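You operate a simulated robot arm through the tools that you are given. There is no shell and no other tool.

The job below is to be done with a simulated two-armed robot. You get a single attempt, and the scene is never put back.

JOB
Wipe the tile clean, stand the orange pot on it and turn the empty disc to the purple dot.
Fine: wiping pad back where it lay; lock the disc again. What is to be rubbed or washed off counts as gone when no trace of it is left.

Only the result counts: the job must be done as asked and must still hold three seconds after the hand-in. Knocking over, shifting, dropping, spilling or breaking anything else fails it.

ROBOT AND FRAMES
Two 7-joint arms with fingered hands on one trunk that stands fixed in place. Base frame: the origin is at the foot of the trunk, x ahead of it, y to its left, z up; the work surface is at about z = 740. Lengths are in mm, angles in degrees, forces in N, time in s.
The left shoulder is at [70, 162, 1221], the right one opposite. With the tool pointing down near the work surface each hand reaches from about 100 to 800 mm from the base axis, measured 20 degrees to its own side. Payload 4 kg a hand.
The TCP of each hand is the grasp point between the finger pads, 26 mm short of the fingertips. In the tool frame z runs along the fingers and y along their closing line. The gripper opens to 132 mm; its body begins 73 mm behind the TCP. The gripper is a hand of 4 fingers: y runs from the thumb to the fingers, the wrist lies at [0, 0, -224] in the tool frame, and closing takes about 1.5 s.
Orientation is that of the tool frame in the base frame, as a unit quaternion [x, y, z, w]. With the fingers straight down and closing along the base's y, the tool's x points along the base's -x, its y along +y and its z along -z.

CONTROLS
- The arms move only by the tool step_arm. It takes "left_rows", "right_rows" or both (then of equal length, played together; a hand with none holds still); each is a list of rows, each a list of 7 numbers: the shift along the tool's x, y, z in units of 300 mm (1.0 is 300 mm), then the turn, a rotation vector about the tool's x, y, z in units of 90 degrees (1.0 is 90 degrees), then the gripper command, from -1 (shut) to 1 (fully open), values between in proportion. In form: [[x, y, z, rx, ry, rz, gripper], ...]. A call has 1 to 20 rows; each row is the pose to reach, as a shift and turn from the pose commanded when the call began, along the tool's axes at that moment. A call with a number of a shift or a turn outside -1 to 1 is refused whole. A row lasts 0.2 s, in which the tool goes at most 50 mm and 8.6 degrees; a call with a longer step from one row to the next is refused whole, and so is a gripper value outside its range. A pose out of reach is approached as far as the arm can. The call stops where the force on the tool passes 40 N (or 10 N more than at its start, if that is more) or the arm is blocked; 0.2 s more then pass. The fingers move at their own pace (about 45 mm/s each) and stop on an object; they squeeze with about 27 N. The grip force told is the motor's: it shows also when the fingers shut on nothing. Time passes only in rows, and 0.2 s behind the last, so rows that repeat a pose let the fingers close. It gives the time, the measured TCP pose, the force on the tool (base axes), the opening and the grip force at its end, in the units of the frame above (readings bear some noise), with the torque about the TCP (base axes, N m) and any sound that the robot's microphone picked up.
- Cameras (640 x 400 px; columns grow to the right, rows downward): "scene" is now at [121.2, -46.3, 1426.7]; the picture's right is [-0.66, -0.75, 0.00], its down [-0.50, 0.43, -0.75] and it looks along [0.56, -0.50, -0.66] (base axes); focal length 326 px, centre (320, 200). "left" rides on the left gripper at [-73, 6, -94] in its tool frame; the picture's right is [-0.08, -1.00, 0.00], its down [0.79, -0.06, -0.62] and it looks along [0.61, -0.05, 0.79] (tool axes); focal length 230 px, centre (320, 200). "right" rides on the right gripper at [73, 6, -94] in its tool frame; the picture's right is [-0.08, 1.00, 0.00], its down [-0.79, -0.06, -0.62] and it looks along [-0.61, -0.05, 0.79] (tool axes); focal length 230 px, centre (320, 200). There is no depth. A picture from a camera that has moved, and an enlarged one, comes with that camera's place and axes in the base frame and with its lens. The place of the scene camera against the robot may be out by one fixed shift of up to 25 mm in any direction.
- snapshot(camera): a new picture of that camera. The clock stands still meanwhile.
- raise_lower(by): slides the trunk up (or, below 0, down) by that many mm; the arms and the scene camera ride with it, the base frame stays. It gives what a move gives, with no picture.
- preshape(shape, hand): the hand has 4 fingers and takes this shape, open, in about a second: jaw (thumb against the fingers, like two jaws); tri (thumb and two fingers); tip (a fingertip pinch); poke (one finger out to press); point (the index stretched); flat (the hand flat); cup (the hand cupped); fist (a fist). The gripper value then closes the fingers along that shape, each until it touches; the sizes above hold for jaw. It gives what a move gives, with no picture.
- turn_head(pan, tilt): turns the head with the scene camera to pan (to the left, within 86 degrees either way) and tilt (down, from -29 to 69), counted from straight ahead of the robot. It gives what a move gives.
- enlarge(camera, box): a new picture of the part [left, top, right, bottom] of that camera's present view, enlarged. The clock stands still meanwhile.
- job_done(): hands the job in; it is judged then, once.

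Nothing tells you positions but the pictures and the camera data. Unless the task says otherwise, let go and move clear before handing in.

The tools are called as name(argument=value, ...) on one line, values as JSON. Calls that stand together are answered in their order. step_arm: Moves the arms, as the interface text tells. Its arguments: {"type":"object","properties":{"left_rows":{"type":"array"},"right_rows":{"type":"array"}},"required":[]} The other tools are called the same way: raise_lower (by) moves the trunk up or down; preshape (shape, hand) gives the hand a shape; turn_head (pan, tilt) turns the head that bears the scene camera; snapshot (camera) takes a picture; enlarge (camera, box) takes an enlarged picture of a part of a camera's view; job_done () hands the job in.

At the start:

```text
time: 0.0
left_tcp_pos: [557.7, -40.2, 1098.8]
left_ee_rot: [0.001, 1.0, 0.0, -0.001]
left_contact_force: [-0.3, 0.0, -0.2]
left_ft_torque: [-0.03, -0.02, 0.0]
left_opening: 131.7
left_gripper_force: 0.0
left_shape: jaw
right_tcp_pos: [371.3, -512.5, 1083.5]
right_ee_rot: [0.0, 1.0, 0.0, -0.001]
right_contact_force: [-0.4, -0.4, 0.0]
right_ft_torque: [0.0, 0.02, -0.01]
right_opening: 131.7
right_gripper_force: 0.0
right_shape: jaw
trunk travel left (down, up): [-700.0, 240.0]
head pan, tilt (commanded): [-41.3, 41.2]
```

scene: 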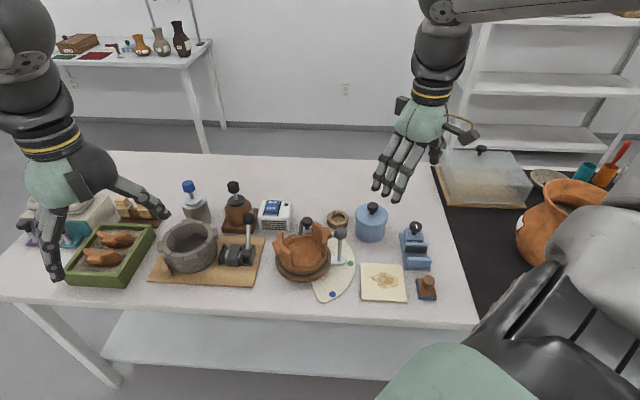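
right: 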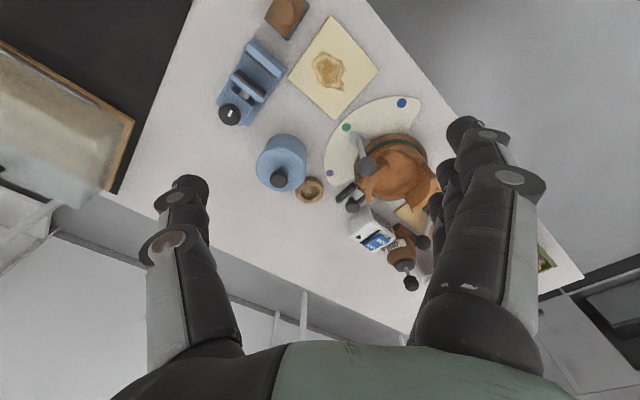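
left: 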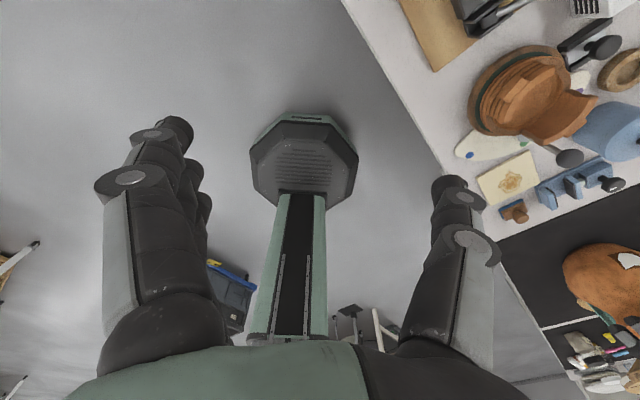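

I see a bench with a stained tile, a palette-like plate with coloured dots around a disc, a blue pot, an orange cracked pot and various other things. I'll look closer before moving anything.

enlarge(camera="scene", box=[240, 180, 460, 320])

enlarge(camera="scene", box=[20, 160, 280, 310])

enlarge(camera="right", box=[200, 0, 480, 300])

enlarge(camera="left", box=[400, 0, 640, 250])

```text
2.86 times, centred on (350, 250) of scene
camera zoom: at [121.2, -46.3, 1426.7], right [-0.66, -0.75, 0.0], down [-0.5, 0.43, -0.75], along [0.56, -0.5, -0.66], focal length 930 px, centre (234, 57)
```

zoom: 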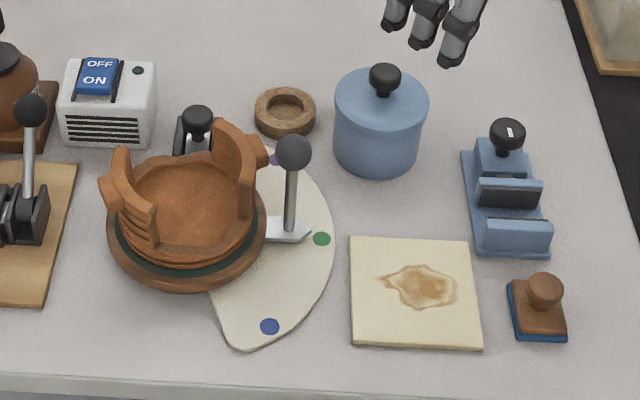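

```text
2.46 times, centred on (150, 235) of scene
camera zoom: at [121.2, -46.3, 1426.7], right [-0.66, -0.75, 0.0], down [-0.5, 0.43, -0.75], along [0.56, -0.5, -0.66], focal length 801 px, centre (738, 114)
```

zoom: 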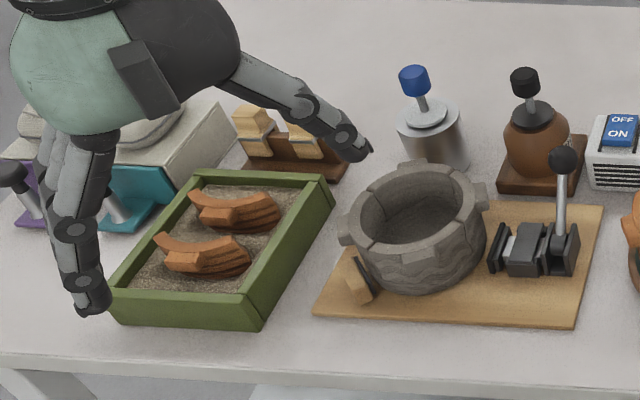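

```text
1.33 times, centred on (340, 150) of right
camera zoom: at [298.7, -507.6, 1176.9], right [0.08, 1.0, 0.0], down [0.79, -0.06, 0.62], along [0.61, -0.05, -0.79], focal length 307 px, centre (293, 267)
```

zoom: 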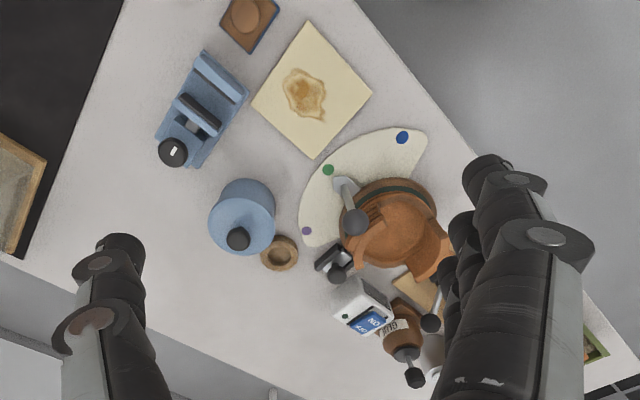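

```text
1.60 times, centred on (520, 125) of left
camera zoom: at [631.0, -34.3, 1194.2], right [0.08, -1.0, 0.0], down [-0.78, -0.06, 0.62], along [-0.62, -0.05, -0.79], focal length 368 px, centre (0, 320)
```

zoom: 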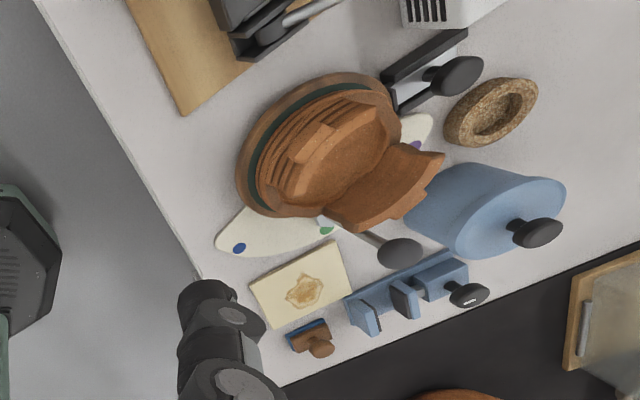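

The tile looks to be near (360, -485) and the disc with the orange pot to its left; a brown pad with a blue base lies right of the tile. I'll zoom in on each item before touching anything.

enlarge(camera="scene", box=[265, 205, 365, 310])

enlarge(camera="scene", box=[350, 220, 450, 310])

enlarge(camera="right", box=[310, 90, 450, 220])

enlarge(camera="left", box=[450, 20, 640, 180])

```text
3.81 times, centred on (315, 258) of scene
camera zoom: at [121.2, -46.3, 1426.7], right [-0.66, -0.75, 0.0], down [-0.5, 0.43, -0.75], along [0.56, -0.5, -0.66], focal length 1240 px, centre (339, -19)
```

zoom: 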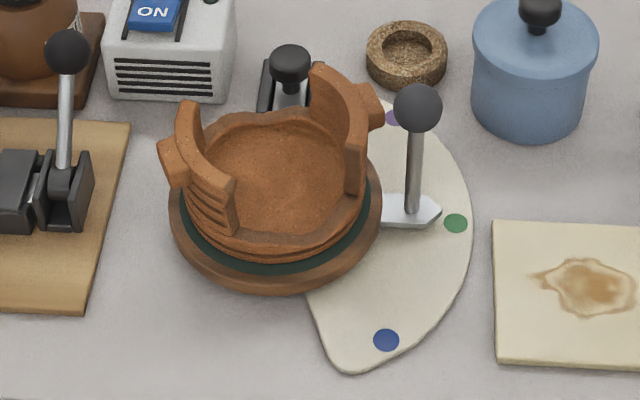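

```text
4.44 times, centred on (400, 265) of scene
camera zoom: at [121.2, -46.3, 1426.7], right [-0.66, -0.75, 0.0], down [-0.5, 0.43, -0.75], along [0.56, -0.5, -0.66], focal length 1446 px, centre (-36, -89)
```

zoom: 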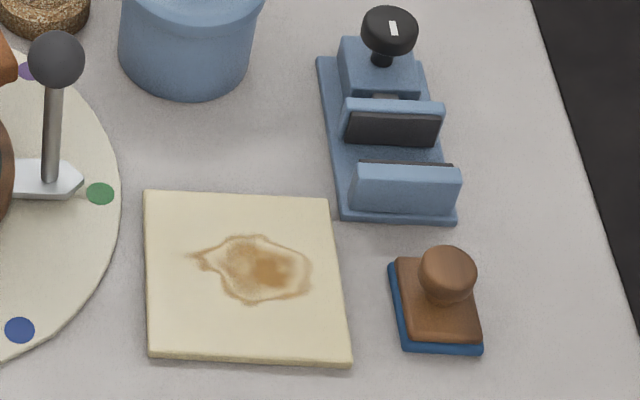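

```text
3.08 times, centred on (380, 155) of right
camera zoom: at [298.7, -507.6, 1176.9], right [0.08, 1.0, 0.0], down [0.79, -0.06, 0.62], along [0.61, -0.05, -0.79], focal length 708 px, centre (135, 338)
```

zoom: 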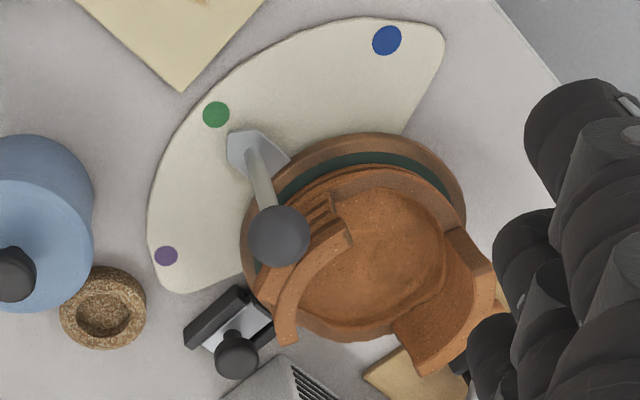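

```text
2.50 times, centred on (545, 100) of left
camera zoom: at [631.0, -34.3, 1194.2], right [0.08, -1.0, 0.0], down [-0.78, -0.06, 0.62], along [-0.62, -0.05, -0.79], focal length 575 px, centre (-242, 450)
```

zoom: 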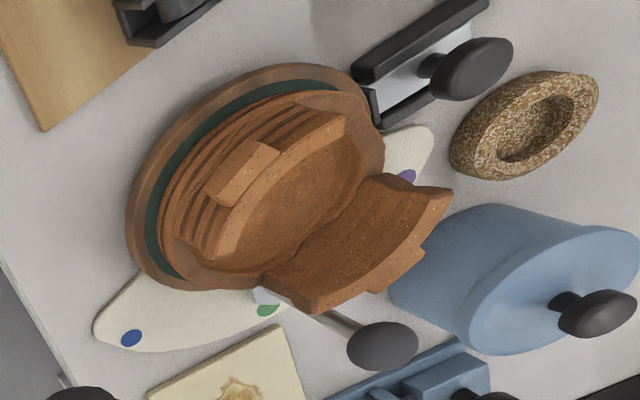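

The disc carries the orange pot and a pointer (with a ball lever) aimed at green; a slide lock with a knob sits behind it. I'll turn the head to see the rest of the surroundings.

turn_head(pan=-75, tilt=45)

snapshot(camera="scene")

turn_head(pan=-10, tilt=45)

snapshot(camera="scene")

turn_head(pan=-46, tilt=50)

snapshot(camera="scene")

```text
time: 1.0
left_tcp_pos: [556.8, -39.3, 1099.3]
left_ee_rot: [0.001, 1.0, -0.001, -0.001]
left_contact_force: [-0.3, 1.0, -0.4]
left_ft_torque: [-0.01, 0.0, -0.01]
left_opening: 131.7
left_gripper_force: 0.1
left_shape: jaw
right_tcp_pos: [370.7, -513.1, 1082.4]
right_ee_rot: [0.0, 1.0, -0.001, 0.0]
right_contact_force: [-0.7, -1.2, 0.4]
right_ft_torque: [0.03, 0.03, 0.0]
right_opening: 131.6
right_gripper_force: 0.0
right_shape: jaw
trunk travel left (down, up): [-700.0, 240.0]
head pan, tilt (commanded): [-75.0, 45.0]
```

```text
taken
camera scene: at [79.1, -69.3, 1421.2], right [-0.97, -0.26, 0.0], down [-0.18, 0.68, -0.71], along [0.18, -0.68, -0.71], focal length 326 px, centre (320, 200)
```

scene: 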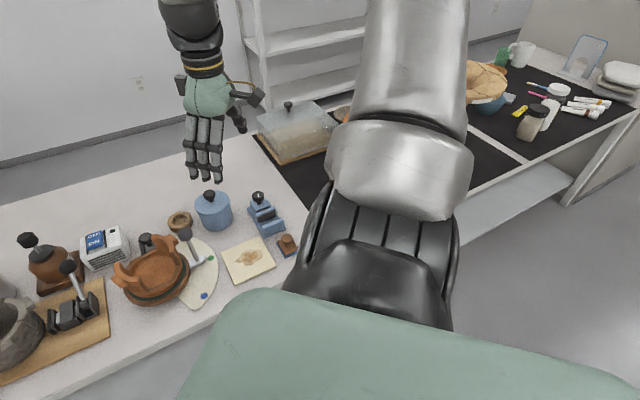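

```text
time: 2.4
left_tcp_pos: [556.4, -39.9, 1099.6]
left_ee_rot: [0.0, 1.0, 0.0, -0.001]
left_contact_force: [-1.1, 0.0, 1.3]
left_ft_torque: [0.03, 0.0, 0.0]
left_opening: 131.7
left_gripper_force: 0.1
left_shape: jaw
right_tcp_pos: [371.1, -512.8, 1083.4]
right_ee_rot: [0.0, 1.0, 0.001, 0.0]
right_contact_force: [0.4, -0.4, 0.1]
right_ft_torque: [-0.01, -0.02, -0.02]
right_opening: 131.7
right_gripper_force: 0.1
right_shape: jaw
trunk travel left (down, up): [-700.0, 240.0]
head pan, tilt (commanded): [-10.0, 45.0]
```

```text
taken
camera scene: at [138.0, -5.0, 1421.2], right [-0.17, -0.98, 0.0], down [-0.7, 0.12, -0.71], along [0.7, -0.12, -0.71], focal length 326 px, centre (320, 200)
```

scene: 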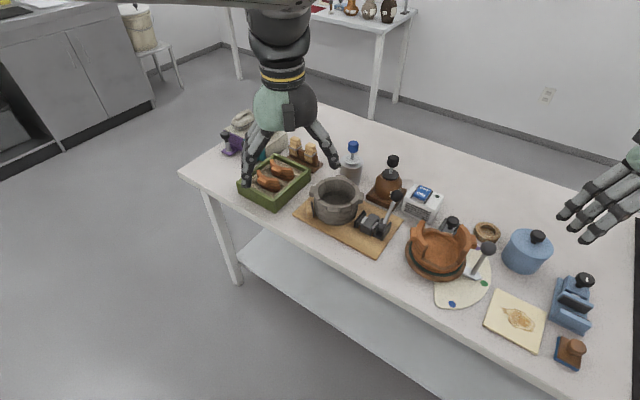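

```text
time: 3.4
left_tcp_pos: [558.0, -40.2, 1099.0]
left_ee_rot: [0.0, 1.0, 0.0, -0.001]
left_contact_force: [-0.3, 0.0, -0.8]
left_ft_torque: [0.03, -0.02, -0.01]
left_opening: 131.7
left_gripper_force: 0.2
left_shape: jaw
right_tcp_pos: [371.6, -511.9, 1083.5]
right_ee_rot: [0.0, 1.0, 0.0, 0.0]
right_contact_force: [0.0, -0.2, 0.0]
right_ft_torque: [-0.02, -0.02, 0.0]
right_opening: 131.9
right_gripper_force: 0.1
right_shape: jaw
trunk travel left (down, up): [-700.0, 240.0]
head pan, tilt (commanded): [-46.0, 50.0]
```

```text
taken
camera scene: at [111.5, -46.1, 1414.3], right [-0.72, -0.7, 0.0], down [-0.53, 0.55, -0.64], along [0.45, -0.46, -0.77], focal length 326 px, centre (320, 200)
```

scene: 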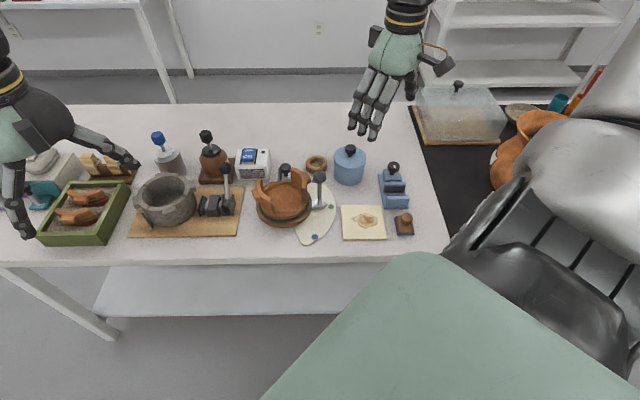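

The pad, tile, palette with pointer, and lock all lie in the right hand's range; the disc centre is around (548, -384). I'll move the right hand above and in front of the disc, turned 45° to match the table, to view it up close.

step_arm(right_rows=[[-0.05, 0.03, 0.05, 0, 0, 0.07, 1], [-0.1, 0.06, 0.1, 0, 0, 0.14, 1], [-0.15, 0.09, 0.15, 0, 0, 0.21, 1], [-0.2, 0.12, 0.2, 0, 0, 0.28, 1], [-0.25, 0.15, 0.25, 0, 0, 0.35, 1], [-0.3, 0.18, 0.3, 0, 0, 0.42, 1], [-0.35, 0.21, 0.35, 0, 0, 0.48, 1], [-0.397, 0.24, 0.38, 0, 0, 0.5, 1]])

snapshot(camera="right")

snapshot(camera="scene")

```text
time: 5.2
left_tcp_pos: [557.1, -38.9, 1099.2]
left_ee_rot: [0.0, 1.0, 0.001, -0.001]
left_contact_force: [-0.4, -0.3, 1.0]
left_ft_torque: [-0.01, 0.03, -0.02]
left_opening: 131.8
left_gripper_force: 0.0
left_shape: jaw
right_tcp_pos: [490.8, -438.5, 966.5]
right_ee_rot: [0.384, 0.923, 0.0, 0.001]
right_contact_force: [-0.3, -0.5, 0.0]
right_ft_torque: [0.04, 0.02, -0.03]
right_opening: 131.7
right_gripper_force: 0.0
right_shape: jaw
trunk travel left (down, up): [-700.0, 240.0]
head pan, tilt (commanded): [-46.0, 50.0]
```

```text
taken
camera right: at [443.9, -384.0, 1060.9], right [0.76, 0.65, 0.0], down [0.51, -0.6, 0.62], along [0.4, -0.47, -0.79], focal length 230 px, centre (320, 200)
```

right: 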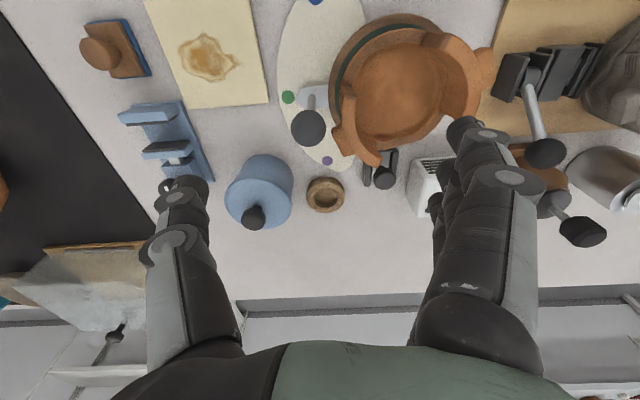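

```text
taken
camera scene: at [112.4, -45.6, 1414.3], right [-0.72, -0.69, 0.0], down [-0.53, 0.55, -0.64], along [0.45, -0.46, -0.77], focal length 326 px, centre (320, 200)
```

scene: 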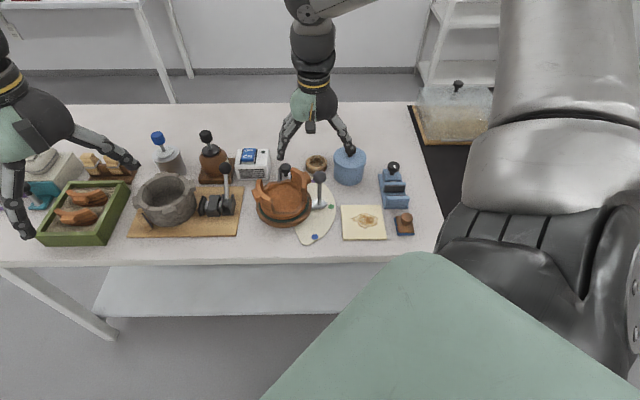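

The hand camera now looks along the table depth and shows the pot, pointer and lock together. I'll enlarge these.

enlarge(camera="right", box=[260, 0, 500, 210])

enlarge(camera="right", box=[60, 0, 300, 200])

enlarge(camera="scene", box=[240, 150, 350, 250])

```text
1.90 times, centred on (380, 105) of right
camera zoom: at [443.9, -384.0, 1060.9], right [0.76, 0.65, 0.0], down [0.51, -0.6, 0.62], along [0.4, -0.47, -0.79], focal length 438 px, centre (206, 381)
```

zoom: 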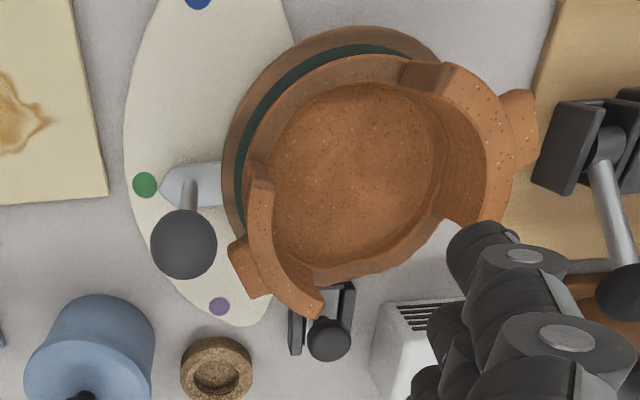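

```text
2.00 times, centred on (180, 100) of right
camera zoom: at [443.9, -384.0, 1060.9], right [0.76, 0.65, 0.0], down [0.51, -0.6, 0.62], along [0.4, -0.47, -0.79], focal length 460 px, centre (600, 400)
```

zoom: 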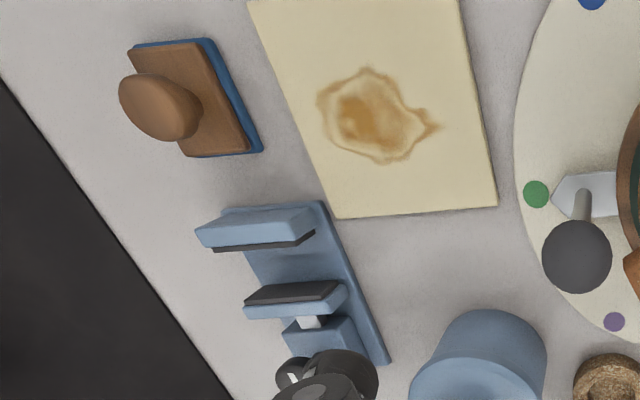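

```text
4.00 times, centred on (295, 200) of scene
camera zoom: at [112.4, -45.6, 1414.3], right [-0.72, -0.69, 0.0], down [-0.53, 0.55, -0.64], along [0.45, -0.46, -0.77], focal length 1302 px, centre (420, 200)
```

zoom: 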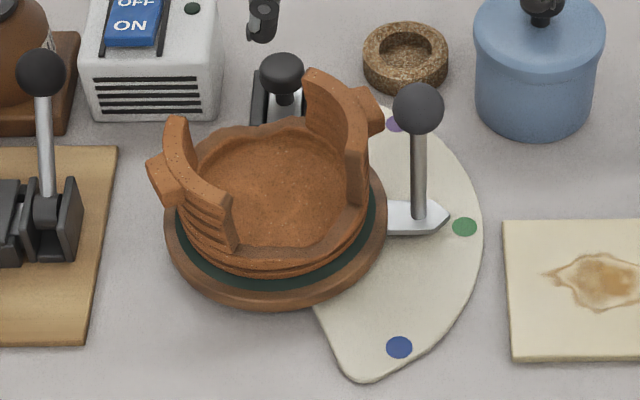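

Dot positions agree from two views: green (460,-470), purple (559,-506), blue (427,-373), which puts the disc axis at about (548,-385). Now I'll move above the lock behind the disc to see how it works.

step_arm(right_rows=[[-0.1, 0.08, 0.03, 0, 0, 0, 1], [-0.2, 0.16, 0.07, 0, 0, 0, 1], [-0.308, 0.253, 0.1, 0, 0, 0, 1]])

snapshot(camera="right")

enlarge(camera="right", box=[240, 60, 420, 240])

```text
time: 6.0
left_tcp_pos: [558.6, -39.5, 1098.3]
left_ee_rot: [0.0, 1.0, 0.0, 0.0]
left_contact_force: [-0.2, 0.1, 0.6]
left_ft_torque: [-0.01, 0.0, -0.01]
left_opening: 131.8
left_gripper_force: 0.1
left_shape: jaw
right_tcp_pos: [613.7, -451.2, 936.4]
right_ee_rot: [0.383, 0.924, 0.0, -0.001]
right_contact_force: [0.0, 1.2, -0.3]
right_ft_torque: [0.01, 0.0, -0.01]
right_opening: 131.9
right_gripper_force: 0.0
right_shape: jaw
trunk travel left (down, up): [-700.0, 240.0]
head pan, tilt (commanded): [-46.0, 50.0]
```

```text
taken
camera right: at [566.0, -395.8, 1030.8], right [0.76, 0.65, 0.0], down [0.51, -0.6, 0.62], along [0.4, -0.47, -0.79], focal length 230 px, centre (320, 200)
```

right: 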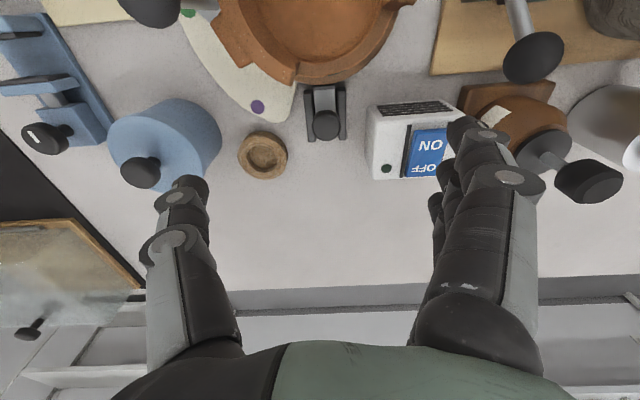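

```text
2.22 times, centred on (330, 150) of right
camera zoom: at [566.0, -395.8, 1030.8], right [0.76, 0.65, 0.0], down [0.51, -0.6, 0.62], along [0.4, -0.47, -0.79], focal length 511 px, centre (298, 311)
```

zoom: 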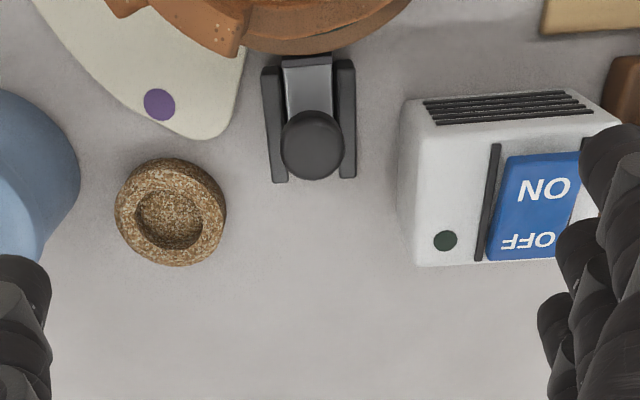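

The lock is a slide: two rails running away from the disc with a knob near (628,-460), z≈781, presumably engaged. Next I'll go over to the wiping pad near (285,-553) and look at it from above before gripping.

step_arm(right_rows=[[0.065, -0.124, 0, 0, 0, 0, 0.8], [0.13, -0.247, 0, 0, 0, 0, 0.6], [0.195, -0.371, 0.01, 0, 0, 0, 0.4], [0.26, -0.495, 0.02, 0, 0, 0, 0.2], [0.325, -0.619, 0.04, 0, 0, 0, 0.15], [0.39, -0.742, 0.06, 0, 0, 0, 0.15], [0.455, -0.866, 0.08, 0, 0, 0, 0.15], [0.519, -0.99, 0.1, 0, 0, 0, 0.15]])

snapshot(camera="right")

snapshot(camera="scene")

```text
time: 7.8
left_tcp_pos: [556.2, -39.9, 1100.6]
left_ee_rot: [0.0, 1.0, 0.0, 0.0]
left_contact_force: [-1.0, -0.9, 0.1]
left_ft_torque: [0.01, -0.01, -0.01]
left_opening: 131.6
left_gripper_force: 0.1
left_shape: jaw
right_tcp_pos: [286.5, -553.4, 908.6]
right_ee_rot: [0.382, 0.924, 0.0, 0.001]
right_contact_force: [0.1, -0.2, 0.1]
right_ft_torque: [0.0, 0.01, 0.04]
right_opening: 76.2
right_gripper_force: 0.0
right_shape: jaw
trunk travel left (down, up): [-700.0, 240.0]
head pan, tilt (commanded): [-46.0, 50.0]
```

```text
taken
camera right: at [239.1, -497.5, 1003.3], right [0.76, 0.65, 0.0], down [0.51, -0.6, 0.62], along [0.4, -0.47, -0.79], focal length 230 px, centre (320, 200)
```

right: 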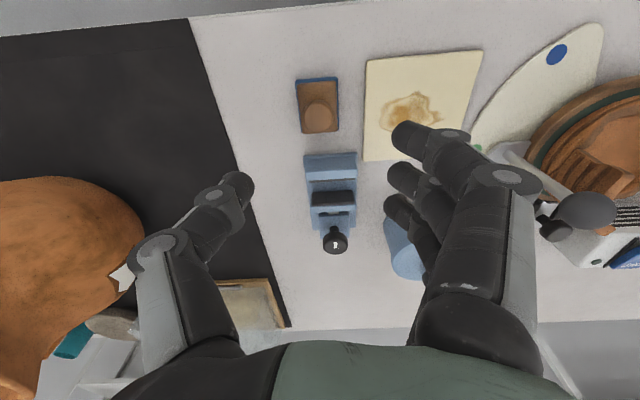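

```text
taken
camera scene: at [109.9, -45.6, 1414.4], right [-0.72, -0.69, 0.0], down [-0.53, 0.55, -0.64], along [0.45, -0.46, -0.77], focal length 326 px, centre (320, 200)
```

scene: 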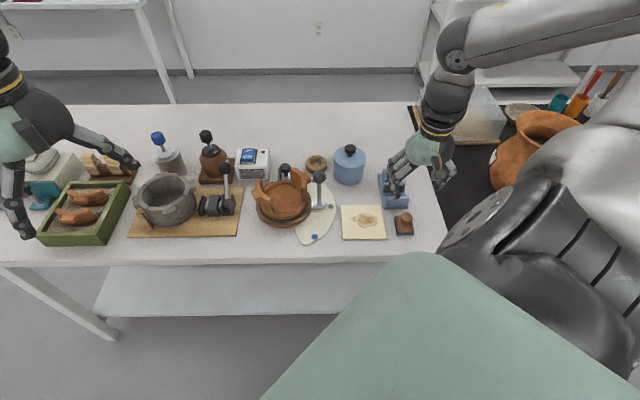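

The pad is visible in the hand camera; I'll zoom to fix its centre and orientation.

enlarge(camera="right", box=[270, 40, 450, 180])

enlarge(camera="scene", box=[330, 170, 430, 250])

```text
2.86 times, centred on (360, 110) of right
camera zoom: at [239.1, -497.5, 1003.3], right [0.76, 0.65, 0.0], down [0.51, -0.6, 0.62], along [0.4, -0.47, -0.79], focal length 657 px, centre (206, 457)
```

zoom: 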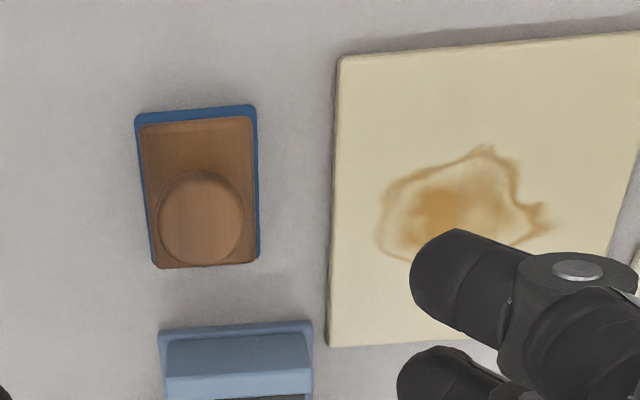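

```text
5.00 times, centred on (380, 210) of scene
camera zoom: at [109.9, -45.6, 1414.4], right [-0.72, -0.69, 0.0], down [-0.53, 0.55, -0.64], along [0.45, -0.46, -0.77], focal length 1627 px, centre (20, 150)
```

zoom: 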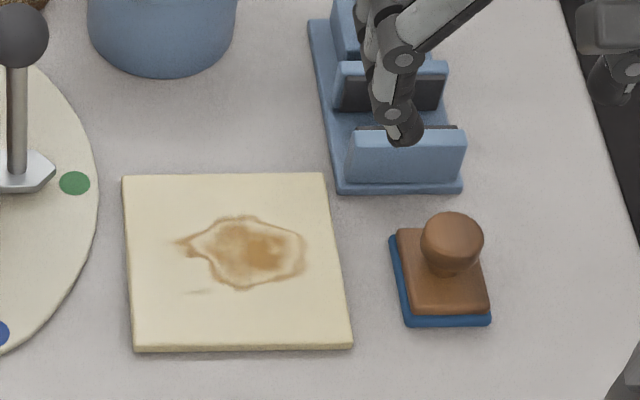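

Pad knob centre is about (285,-554), top near z≈779, diameter ~29 mm, and the hand is right above it. I'll descend to just above the knob and check.

step_arm(right_rows=[[0.0, 0, 0.1, 0, 0, 0, 0.1], [0.0, 0, 0.2, 0, 0, 0, 0.05], [0.003, -0.003, 0.27, 0, 0, 0, 0.0], [0.003, -0.003, 0.32, 0, 0, 0, 0.0]])

snapshot(camera="right")

enlarge(camera="scene", box=[340, 150, 460, 250])

```text
time: 8.8
left_tcp_pos: [557.5, -39.6, 1100.5]
left_ee_rot: [0.0, 1.0, 0.001, 0.0]
left_contact_force: [0.0, 0.1, 1.2]
left_ft_torque: [-0.02, 0.03, 0.03]
left_opening: 131.7
left_gripper_force: 0.0
left_shape: jaw
right_tcp_pos: [288.9, -552.4, 812.8]
right_ee_rot: [0.384, 0.923, 0.0, 0.0]
right_contact_force: [-0.6, 0.8, -0.1]
right_ft_torque: [-0.01, -0.01, 0.0]
right_opening: 66.8
right_gripper_force: 0.0
right_shape: jaw
trunk travel left (down, up): [-700.0, 240.0]
head pan, tilt (commanded): [-46.0, 50.0]
```

```text
taken
camera right: at [241.1, -497.9, 906.0], right [0.76, 0.65, 0.0], down [0.51, -0.6, 0.62], along [0.4, -0.47, -0.79], focal length 230 px, centre (320, 200)
```

right: 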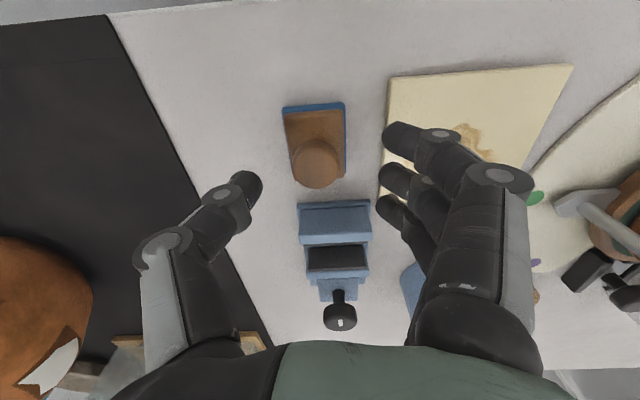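

```text
4.00 times, centred on (400, 200) of scene
camera zoom: at [111.6, -46.7, 1414.3], right [-0.72, -0.69, 0.0], down [-0.53, 0.55, -0.64], along [0.45, -0.46, -0.77], focal length 1302 px, centre (0, 200)
```

zoom: 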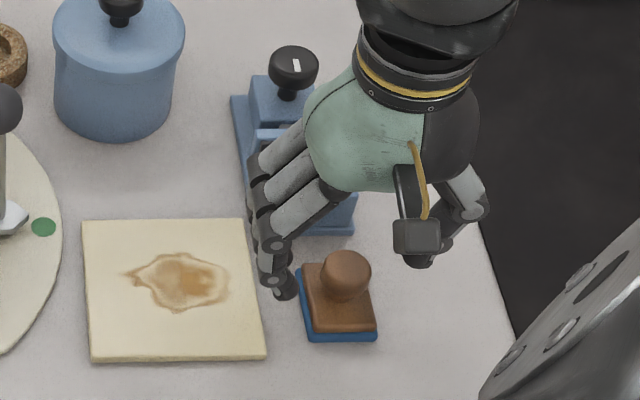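

Knob is at (285,-554.5), a few mm from under the TCP. I'll correct, lower so the fingertips flank the knob, and close.

step_arm(right_rows=[[0.004, -0.014, 0.03, 0, 0, 0, 0.0], [0.004, -0.014, 0.06, 0, 0, 0, 0.0], [0.004, -0.014, 0.086, 0, 0, 0, 0.0]])

snapshot(camera="right")

enlarge(camera="scene", box=[370, 170, 460, 250])

```text
time: 9.6
left_tcp_pos: [557.5, -40.4, 1099.2]
left_ee_rot: [0.0, 1.0, 0.0, -0.001]
left_contact_force: [-0.1, -1.0, -0.4]
left_ft_torque: [0.0, -0.01, 0.02]
left_opening: 131.9
left_gripper_force: 0.1
left_shape: jaw
right_tcp_pos: [283.8, -554.7, 787.0]
right_ee_rot: [0.383, 0.924, 0.0, 0.0]
right_contact_force: [0.1, 0.5, 0.1]
right_ft_torque: [0.04, -0.01, -0.01]
right_opening: 66.8
right_gripper_force: 0.0
right_shape: jaw
trunk travel left (down, up): [-700.0, 240.0]
head pan, tilt (commanded): [-46.0, 50.0]
```

```text
taken
camera right: at [236.6, -499.2, 880.7], right [0.76, 0.65, 0.0], down [0.51, -0.6, 0.62], along [0.4, -0.47, -0.79], focal length 230 px, centre (320, 200)
```

right: 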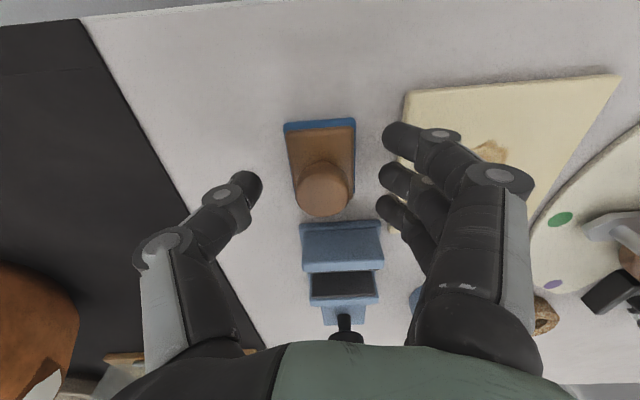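

```text
5.00 times, centred on (415, 210) of scene
camera zoom: at [111.5, -46.2, 1414.3], right [-0.72, -0.69, 0.0], down [-0.53, 0.55, -0.64], along [0.45, -0.46, -0.77], focal length 1627 px, centre (-155, 150)
```

zoom: 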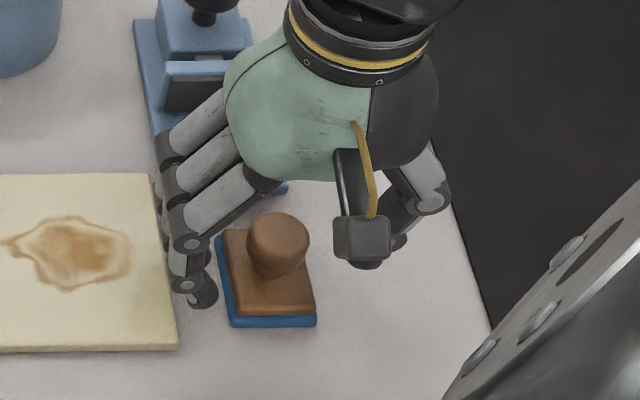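

The knob is centred between thumb and fingers. Closing now.

step_arm(right_rows=[[0, 0, 0, 0, 0, 0, -0.3], [0, 0, 0, 0, 0, 0, -0.6], [0, 0, 0, 0, 0, 0, -1], [0, 0, 0, 0, 0, 0, -1], [0, 0, 0, 0, 0, 0, -1], [0, 0, 0, 0, 0, 0, -1], [0, 0, 0, 0, 0, 0, -1], [0, 0, 0, 0, 0, 0, -1]])

snapshot(camera="right")

enlarge(camera="scene", box=[370, 170, 460, 250])

```text
time: 11.4
left_tcp_pos: [556.9, -41.2, 1100.0]
left_ee_rot: [0.0, 1.0, 0.0, -0.001]
left_contact_force: [0.7, 0.1, -0.2]
left_ft_torque: [-0.03, 0.03, -0.02]
left_opening: 131.9
left_gripper_force: 0.1
left_shape: jaw
right_tcp_pos: [284.2, -554.1, 787.4]
right_ee_rot: [0.382, 0.924, 0.0, 0.001]
right_contact_force: [-0.1, -1.2, -0.5]
right_ft_torque: [0.0, 0.0, -0.04]
right_opening: 6.1
right_gripper_force: 27.1
right_shape: jaw
trunk travel left (down, up): [-700.0, 240.0]
head pan, tilt (commanded): [-46.0, 50.0]
```

```text
taken
camera right: at [236.5, -499.2, 880.8], right [0.76, 0.65, 0.0], down [0.51, -0.6, 0.62], along [0.4, -0.47, -0.79], focal length 230 px, centre (320, 200)
```

right: 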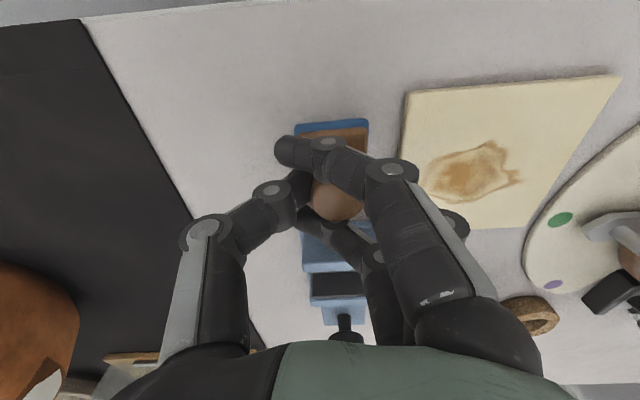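

```text
5.00 times, centred on (415, 210) of scene
camera zoom: at [111.5, -46.3, 1414.3], right [-0.72, -0.69, 0.0], down [-0.53, 0.55, -0.64], along [0.45, -0.46, -0.77], focal length 1627 px, centre (-155, 150)
```

zoom: 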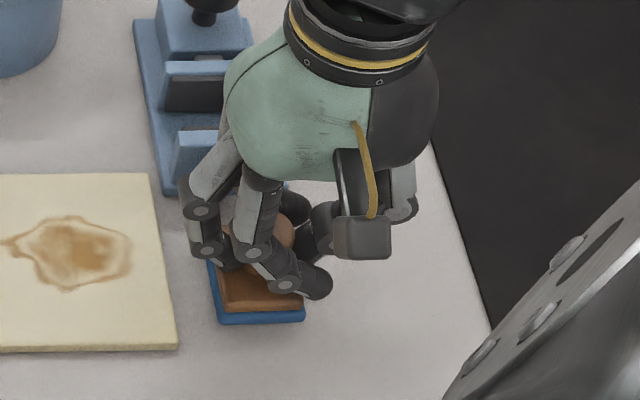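

The fingers have wrapped round the knob. I'll lift a little to see if the pad is held.

step_arm(right_rows=[[0, 0, -0.04, 0, 0, 0, -1], [0, 0, -0.1, 0, 0, 0, -1], [0, 0, -0.1, 0, 0, 0, -1]])

snapshot(camera="right")

enlarge(camera="scene", box=[340, 150, 460, 250])

```text
time: 12.2
left_tcp_pos: [557.9, -40.2, 1099.5]
left_ee_rot: [-0.001, 1.0, 0.002, -0.001]
left_contact_force: [0.1, 0.1, 0.0]
left_ft_torque: [-0.02, -0.01, 0.01]
left_opening: 131.8
left_gripper_force: 0.1
left_shape: jaw
right_tcp_pos: [284.7, -555.9, 817.9]
right_ee_rot: [0.383, 0.924, 0.002, -0.001]
right_contact_force: [-0.6, 0.2, -0.7]
right_ft_torque: [0.0, 0.03, 0.01]
right_opening: 5.9
right_gripper_force: 26.9
right_shape: jaw
trunk travel left (down, up): [-700.0, 240.0]
head pan, tilt (commanded): [-46.0, 50.0]
```

```text
taken
camera right: at [237.6, -499.8, 911.5], right [0.76, 0.65, 0.0], down [0.51, -0.6, 0.62], along [0.4, -0.47, -0.79], focal length 230 px, centre (320, 200)
```

right: 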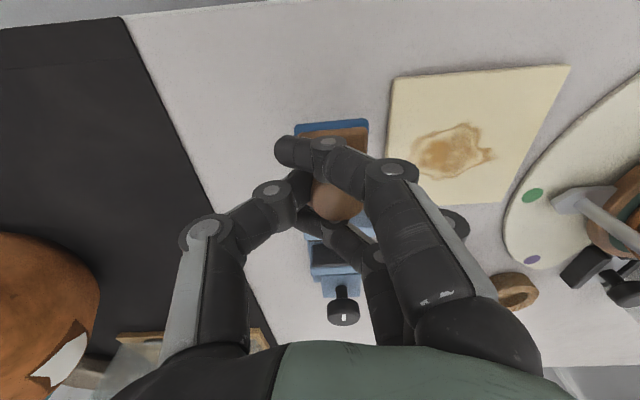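

```text
4.00 times, centred on (400, 200) of scene
camera zoom: at [111.7, -46.7, 1414.3], right [-0.72, -0.69, 0.0], down [-0.53, 0.55, -0.64], along [0.45, -0.46, -0.77], focal length 1302 px, centre (0, 200)
```

zoom: 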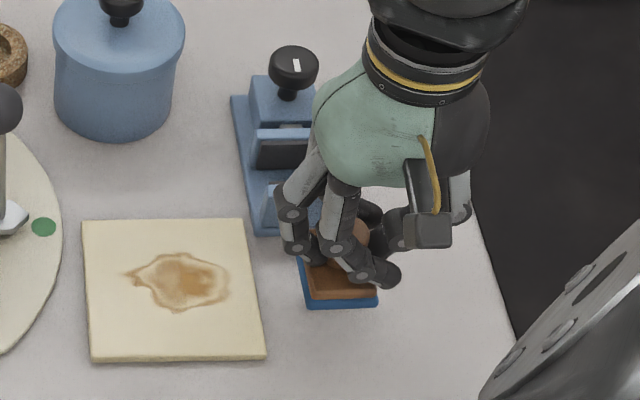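

The pad came up with the hand. Next I carry it over the tile centre (about (367,-491)) and lower it gently.

step_arm(right_rows=[[-0.01, 0.1, 0, 0, 0, 0, -1], [-0.025, 0.2, 0, 0, 0, 0, -1], [-0.038, 0.3, 0, 0, 0, 0, -1], [-0.038, 0.3, 0.03, 0, 0, 0, -1], [-0.038, 0.3, 0.05, 0, 0, 0, -1], [-0.038, 0.3, 0.06, 0, 0, 0, -1]])

enlarge(camera="scene", box=[310, 150, 430, 250])

snapshot(camera="right")

```text
time: 13.6
left_tcp_pos: [557.0, -39.6, 1100.4]
left_ee_rot: [0.0, 1.0, 0.0, -0.001]
left_contact_force: [0.2, 0.9, -0.4]
left_ft_torque: [0.0, 0.03, 0.03]
left_opening: 131.8
left_gripper_force: 0.1
left_shape: jaw
right_tcp_pos: [356.6, -499.5, 798.2]
right_ee_rot: [0.383, 0.924, 0.0, 0.0]
right_contact_force: [0.0, 0.3, -0.8]
right_ft_torque: [0.0, 0.03, 0.0]
right_opening: 6.0
right_gripper_force: 27.0
right_shape: jaw
trunk travel left (down, up): [-700.0, 240.0]
head pan, tilt (commanded): [-46.0, 50.0]
```

```text
4.00 times, centred on (370, 200) of scene
camera zoom: at [111.7, -46.2, 1414.3], right [-0.72, -0.69, 0.0], down [-0.53, 0.55, -0.64], along [0.45, -0.46, -0.77], focal length 1302 px, centre (120, 200)
```

zoom: 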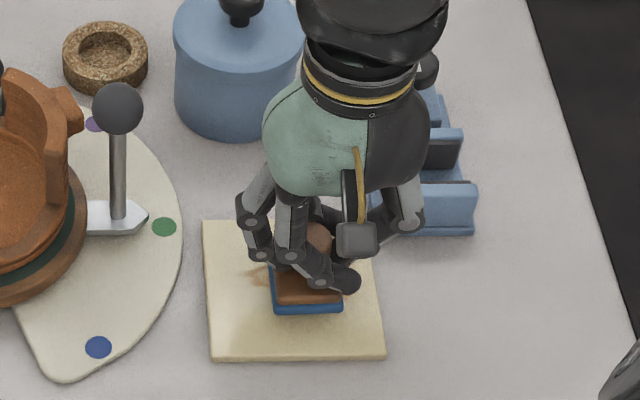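

```text
taken
camera right: at [309.6, -443.3, 892.5], right [0.76, 0.65, 0.0], down [0.51, -0.6, 0.62], along [0.4, -0.47, -0.79], focal length 230 px, centre (320, 200)
```

right: 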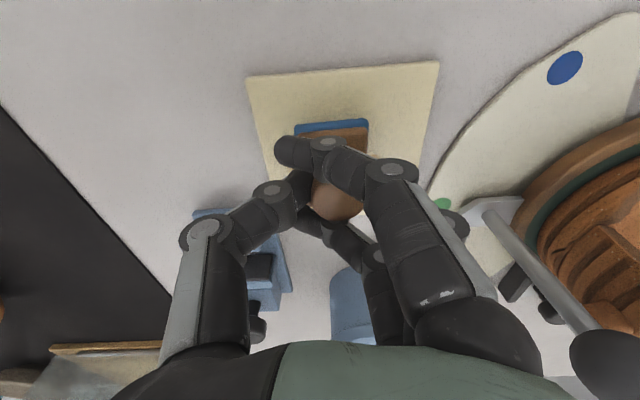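

Pad is over the stain with no contact yet. Lowering in millimetre steps until I feel the tile.

step_arm(right_rows=[[0, 0, 0.005, 0, 0, 0, -1], [0, 0, 0.01, 0, 0, 0, -1], [0, 0, 0.01, 0, 0, 0, -1]])

```text
time: 14.4
left_tcp_pos: [557.6, -39.0, 1100.1]
left_ee_rot: [0.0, 1.0, 0.001, 0.0]
left_contact_force: [0.0, -0.7, -0.2]
left_ft_torque: [-0.01, 0.0, 0.02]
left_opening: 131.8
left_gripper_force: 0.0
left_shape: jaw
right_tcp_pos: [357.4, -500.3, 796.0]
right_ee_rot: [0.383, 0.924, 0.0, -0.001]
right_contact_force: [0.0, 0.6, -1.1]
right_ft_torque: [0.01, 0.03, -0.01]
right_opening: 5.8
right_gripper_force: 26.5
right_shape: jaw
trunk travel left (down, up): [-700.0, 240.0]
head pan, tilt (commanded): [-46.0, 50.0]
```

step_arm(right_rows=[[0, 0, 0.005, 0, 0, 0, -1], [0, 0, 0.01, 0, 0, 0, -1], [0, 0, 0.01, 0, 0, 0, -1]])

```text
time: 15.2
left_tcp_pos: [557.0, -39.5, 1099.0]
left_ee_rot: [0.0, 1.0, 0.0, -0.001]
left_contact_force: [0.3, 0.6, -0.4]
left_ft_torque: [0.01, 0.0, 0.02]
left_opening: 131.5
left_gripper_force: 0.0
left_shape: jaw
right_tcp_pos: [356.0, -499.5, 793.2]
right_ee_rot: [0.383, 0.924, 0.0, 0.0]
right_contact_force: [0.9, 0.4, -0.3]
right_ft_torque: [-0.02, -0.02, -0.02]
right_opening: 5.7
right_gripper_force: 26.7
right_shape: jaw
trunk travel left (down, up): [-700.0, 240.0]
head pan, tilt (commanded): [-46.0, 50.0]
```

step_arm(right_rows=[[0, 0, 0.004, 0, 0, 0, -1], [0, 0, 0.008, 0, 0, 0, -1], [0, 0, 0.008, 0, 0, 0, -1]])

enlarge(camera="scene", box=[350, 190, 410, 245])

```text
time: 16.0
left_tcp_pos: [556.9, -38.9, 1099.8]
left_ee_rot: [-0.001, 1.0, 0.0, 0.0]
left_contact_force: [0.1, 0.6, -0.3]
left_ft_torque: [-0.01, -0.02, -0.01]
left_opening: 131.8
left_gripper_force: 0.0
left_shape: jaw
right_tcp_pos: [355.0, -499.4, 791.5]
right_ee_rot: [0.383, 0.924, 0.0, 0.0]
right_contact_force: [-0.4, 0.4, 5.1]
right_ft_torque: [0.12, -0.14, 0.0]
right_opening: 6.0
right_gripper_force: 27.3
right_shape: jaw
trunk travel left (down, up): [-700.0, 240.0]
head pan, tilt (commanded): [-46.0, 50.0]
```

```text
7.27 times, centred on (380, 218) of scene
camera zoom: at [110.9, -45.7, 1414.5], right [-0.72, -0.69, 0.0], down [-0.53, 0.55, -0.64], along [0.45, -0.46, -0.77], focal length 2367 px, centre (-116, 73)
```

zoom: 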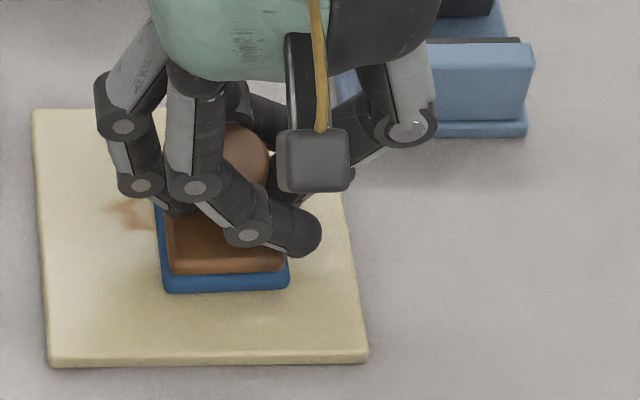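

Contact at TCP z≈791.5 with about 5 N. Now I'll rub across the stain with slightly more pressure.

step_arm(right_rows=[[0, -0.02, 0.004, 0, 0, 0, -1], [0, -0.05, 0.005, 0, 0, 0, -1], [0, -0.075, 0.005, 0, 0, 0, -1], [0, -0.04, 0.005, 0, 0, 0, -1], [0, 0, 0.005, 0, 0, 0, -1], [0, 0.04, 0.005, 0, 0, 0, -1], [0, 0.08, 0.005, 0, 0, 0, -1], [0, 0.09, 0.005, 0, 0, 0, -1], [0, 0.05, 0.005, 0, 0, 0, -1], [0, 0.01, 0.005, 0, 0, 0, -1], [0, -0.03, 0.005, 0, 0, 0, -1], [0, -0.07, 0.005, 0, 0, 0, -1], [0, -0.03, 0.005, 0, 0, 0, -1], [0, 0.01, 0.005, 0, 0, 0, -1]])

enlarge(camera="scene", box=[335, 180, 425, 250])

snapshot(camera="right")

```text
time: 19.0
left_tcp_pos: [555.4, -38.2, 1100.9]
left_ee_rot: [0.0, 1.0, 0.0, 0.0]
left_contact_force: [0.2, -0.2, -0.9]
left_ft_torque: [0.04, -0.05, 0.01]
left_opening: 131.8
left_gripper_force: 0.1
left_shape: jaw
right_tcp_pos: [356.5, -496.5, 791.6]
right_ee_rot: [0.383, 0.924, -0.002, -0.001]
right_contact_force: [-7.6, -6.4, 19.0]
right_ft_torque: [0.12, -0.07, 0.02]
right_opening: 7.4
right_gripper_force: 27.3
right_shape: jaw
trunk travel left (down, up): [-700.0, 240.0]
head pan, tilt (commanded): [-46.0, 50.0]
```

```text
5.71 times, centred on (380, 215) of scene
camera zoom: at [108.9, -45.0, 1414.6], right [-0.72, -0.69, 0.0], down [-0.53, 0.55, -0.64], along [0.45, -0.46, -0.76], focal length 1860 px, centre (-23, 114)
```

zoom: 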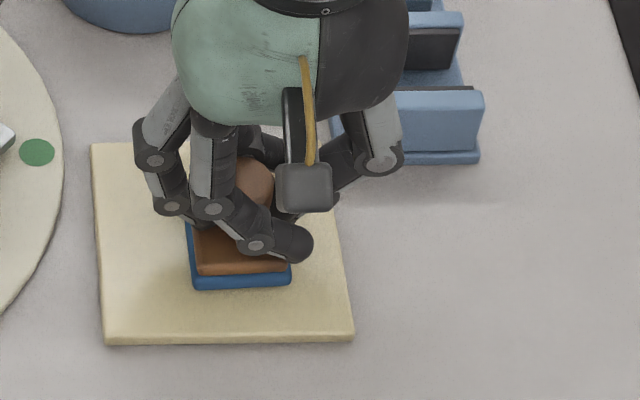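

```text
taken
camera right: at [309.2, -441.1, 884.2], right [0.76, 0.65, 0.0], down [0.51, -0.6, 0.62], along [0.4, -0.47, -0.79], focal length 230 px, centre (320, 200)
```

right: 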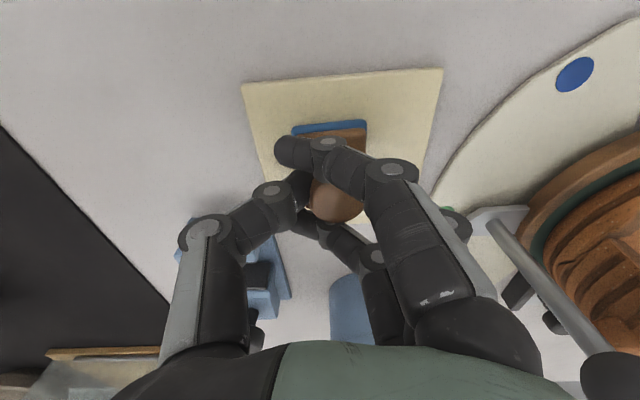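

Most of the stain seems gone and the tile hasn't moved. I'll make more strokes with some front/back offset, then lift to inspect.

step_arm(right_rows=[[0.02, -0.03, 0, 0, 0, 0, -1], [0.03, -0.07, 0, 0, 0, 0, -1], [0.03, -0.1, 0, 0, 0, 0, -1], [0.03, -0.06, 0, 0, 0, 0, -1], [0.03, -0.02, 0, 0, 0, 0, -1], [0.03, 0.02, 0, 0, 0, 0, -1], [0.03, 0.06, 0, 0, 0, 0, -1], [0.03, 0.09, 0, 0, 0, 0, -1], [0.0, 0.09, 0, 0, 0, 0, -1], [-0.03, 0.09, 0, 0, 0, 0, -1], [-0.03, 0.06, 0, 0, 0, 0, -1], [-0.03, 0.02, 0, 0, 0, 0, -1], [-0.03, -0.02, 0, 0, 0, 0, -1], [-0.03, -0.06, 0, 0, 0, 0, -1], [-0.03, -0.1, 0, 0, 0, 0, -1], [0.0, -0.1, 0, 0, 0, 0, -1], [0.0, -0.06, -0.02, 0, 0, 0, -1], [0.0, -0.1, -0.08, 0, 0, 0, -1], [0.0, -0.2, -0.1, 0, 0, 0, -1], [0.0, -0.3, -0.1, 0, 0, 0, -1]])

enlarge(camera="scene", box=[335, 180, 425, 250])

snapshot(camera="right")

```text
time: 23.2
left_tcp_pos: [555.3, -39.7, 1100.7]
left_ee_rot: [0.0, 1.0, 0.001, 0.0]
left_contact_force: [-0.1, -0.7, 0.5]
left_ft_torque: [0.02, -0.02, -0.01]
left_opening: 131.8
left_gripper_force: 0.0
left_shape: jaw
right_tcp_pos: [293.8, -560.5, 818.8]
right_ee_rot: [0.383, 0.924, 0.0, 0.0]
right_contact_force: [0.3, -0.4, -0.3]
right_ft_torque: [-0.01, 0.0, 0.01]
right_opening: 6.2
right_gripper_force: 26.9
right_shape: jaw
trunk travel left (down, up): [-700.0, 240.0]
head pan, tilt (commanded): [-46.0, 50.0]
```

```text
5.71 times, centred on (380, 215) of scene
camera zoom: at [111.1, -46.6, 1414.3], right [-0.72, -0.69, 0.0], down [-0.53, 0.55, -0.64], along [0.45, -0.46, -0.77], focal length 1860 px, centre (-23, 114)
```

zoom: 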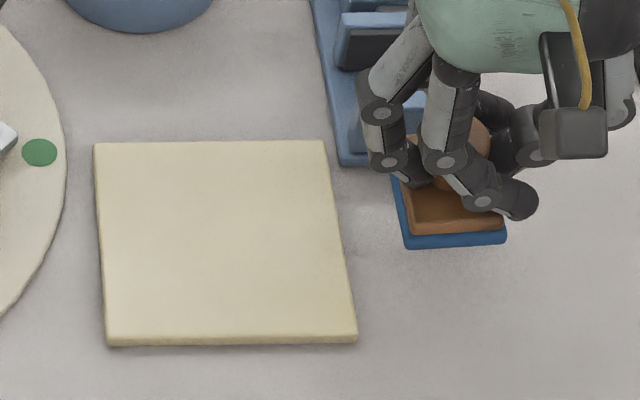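

```text
taken
camera right: at [246.8, -504.8, 912.7], right [0.76, 0.65, 0.0], down [0.51, -0.6, 0.62], along [0.4, -0.47, -0.79], focal length 230 px, centre (320, 200)
```

right: 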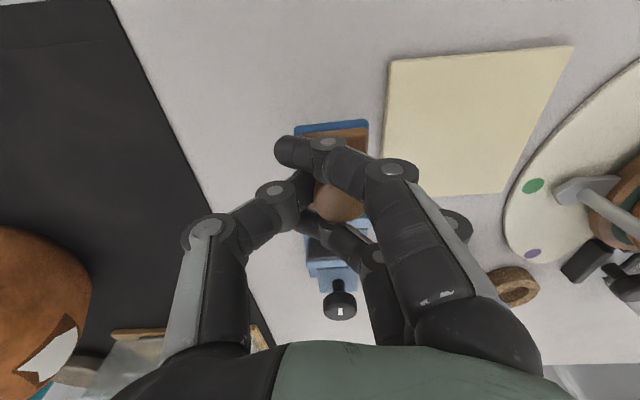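

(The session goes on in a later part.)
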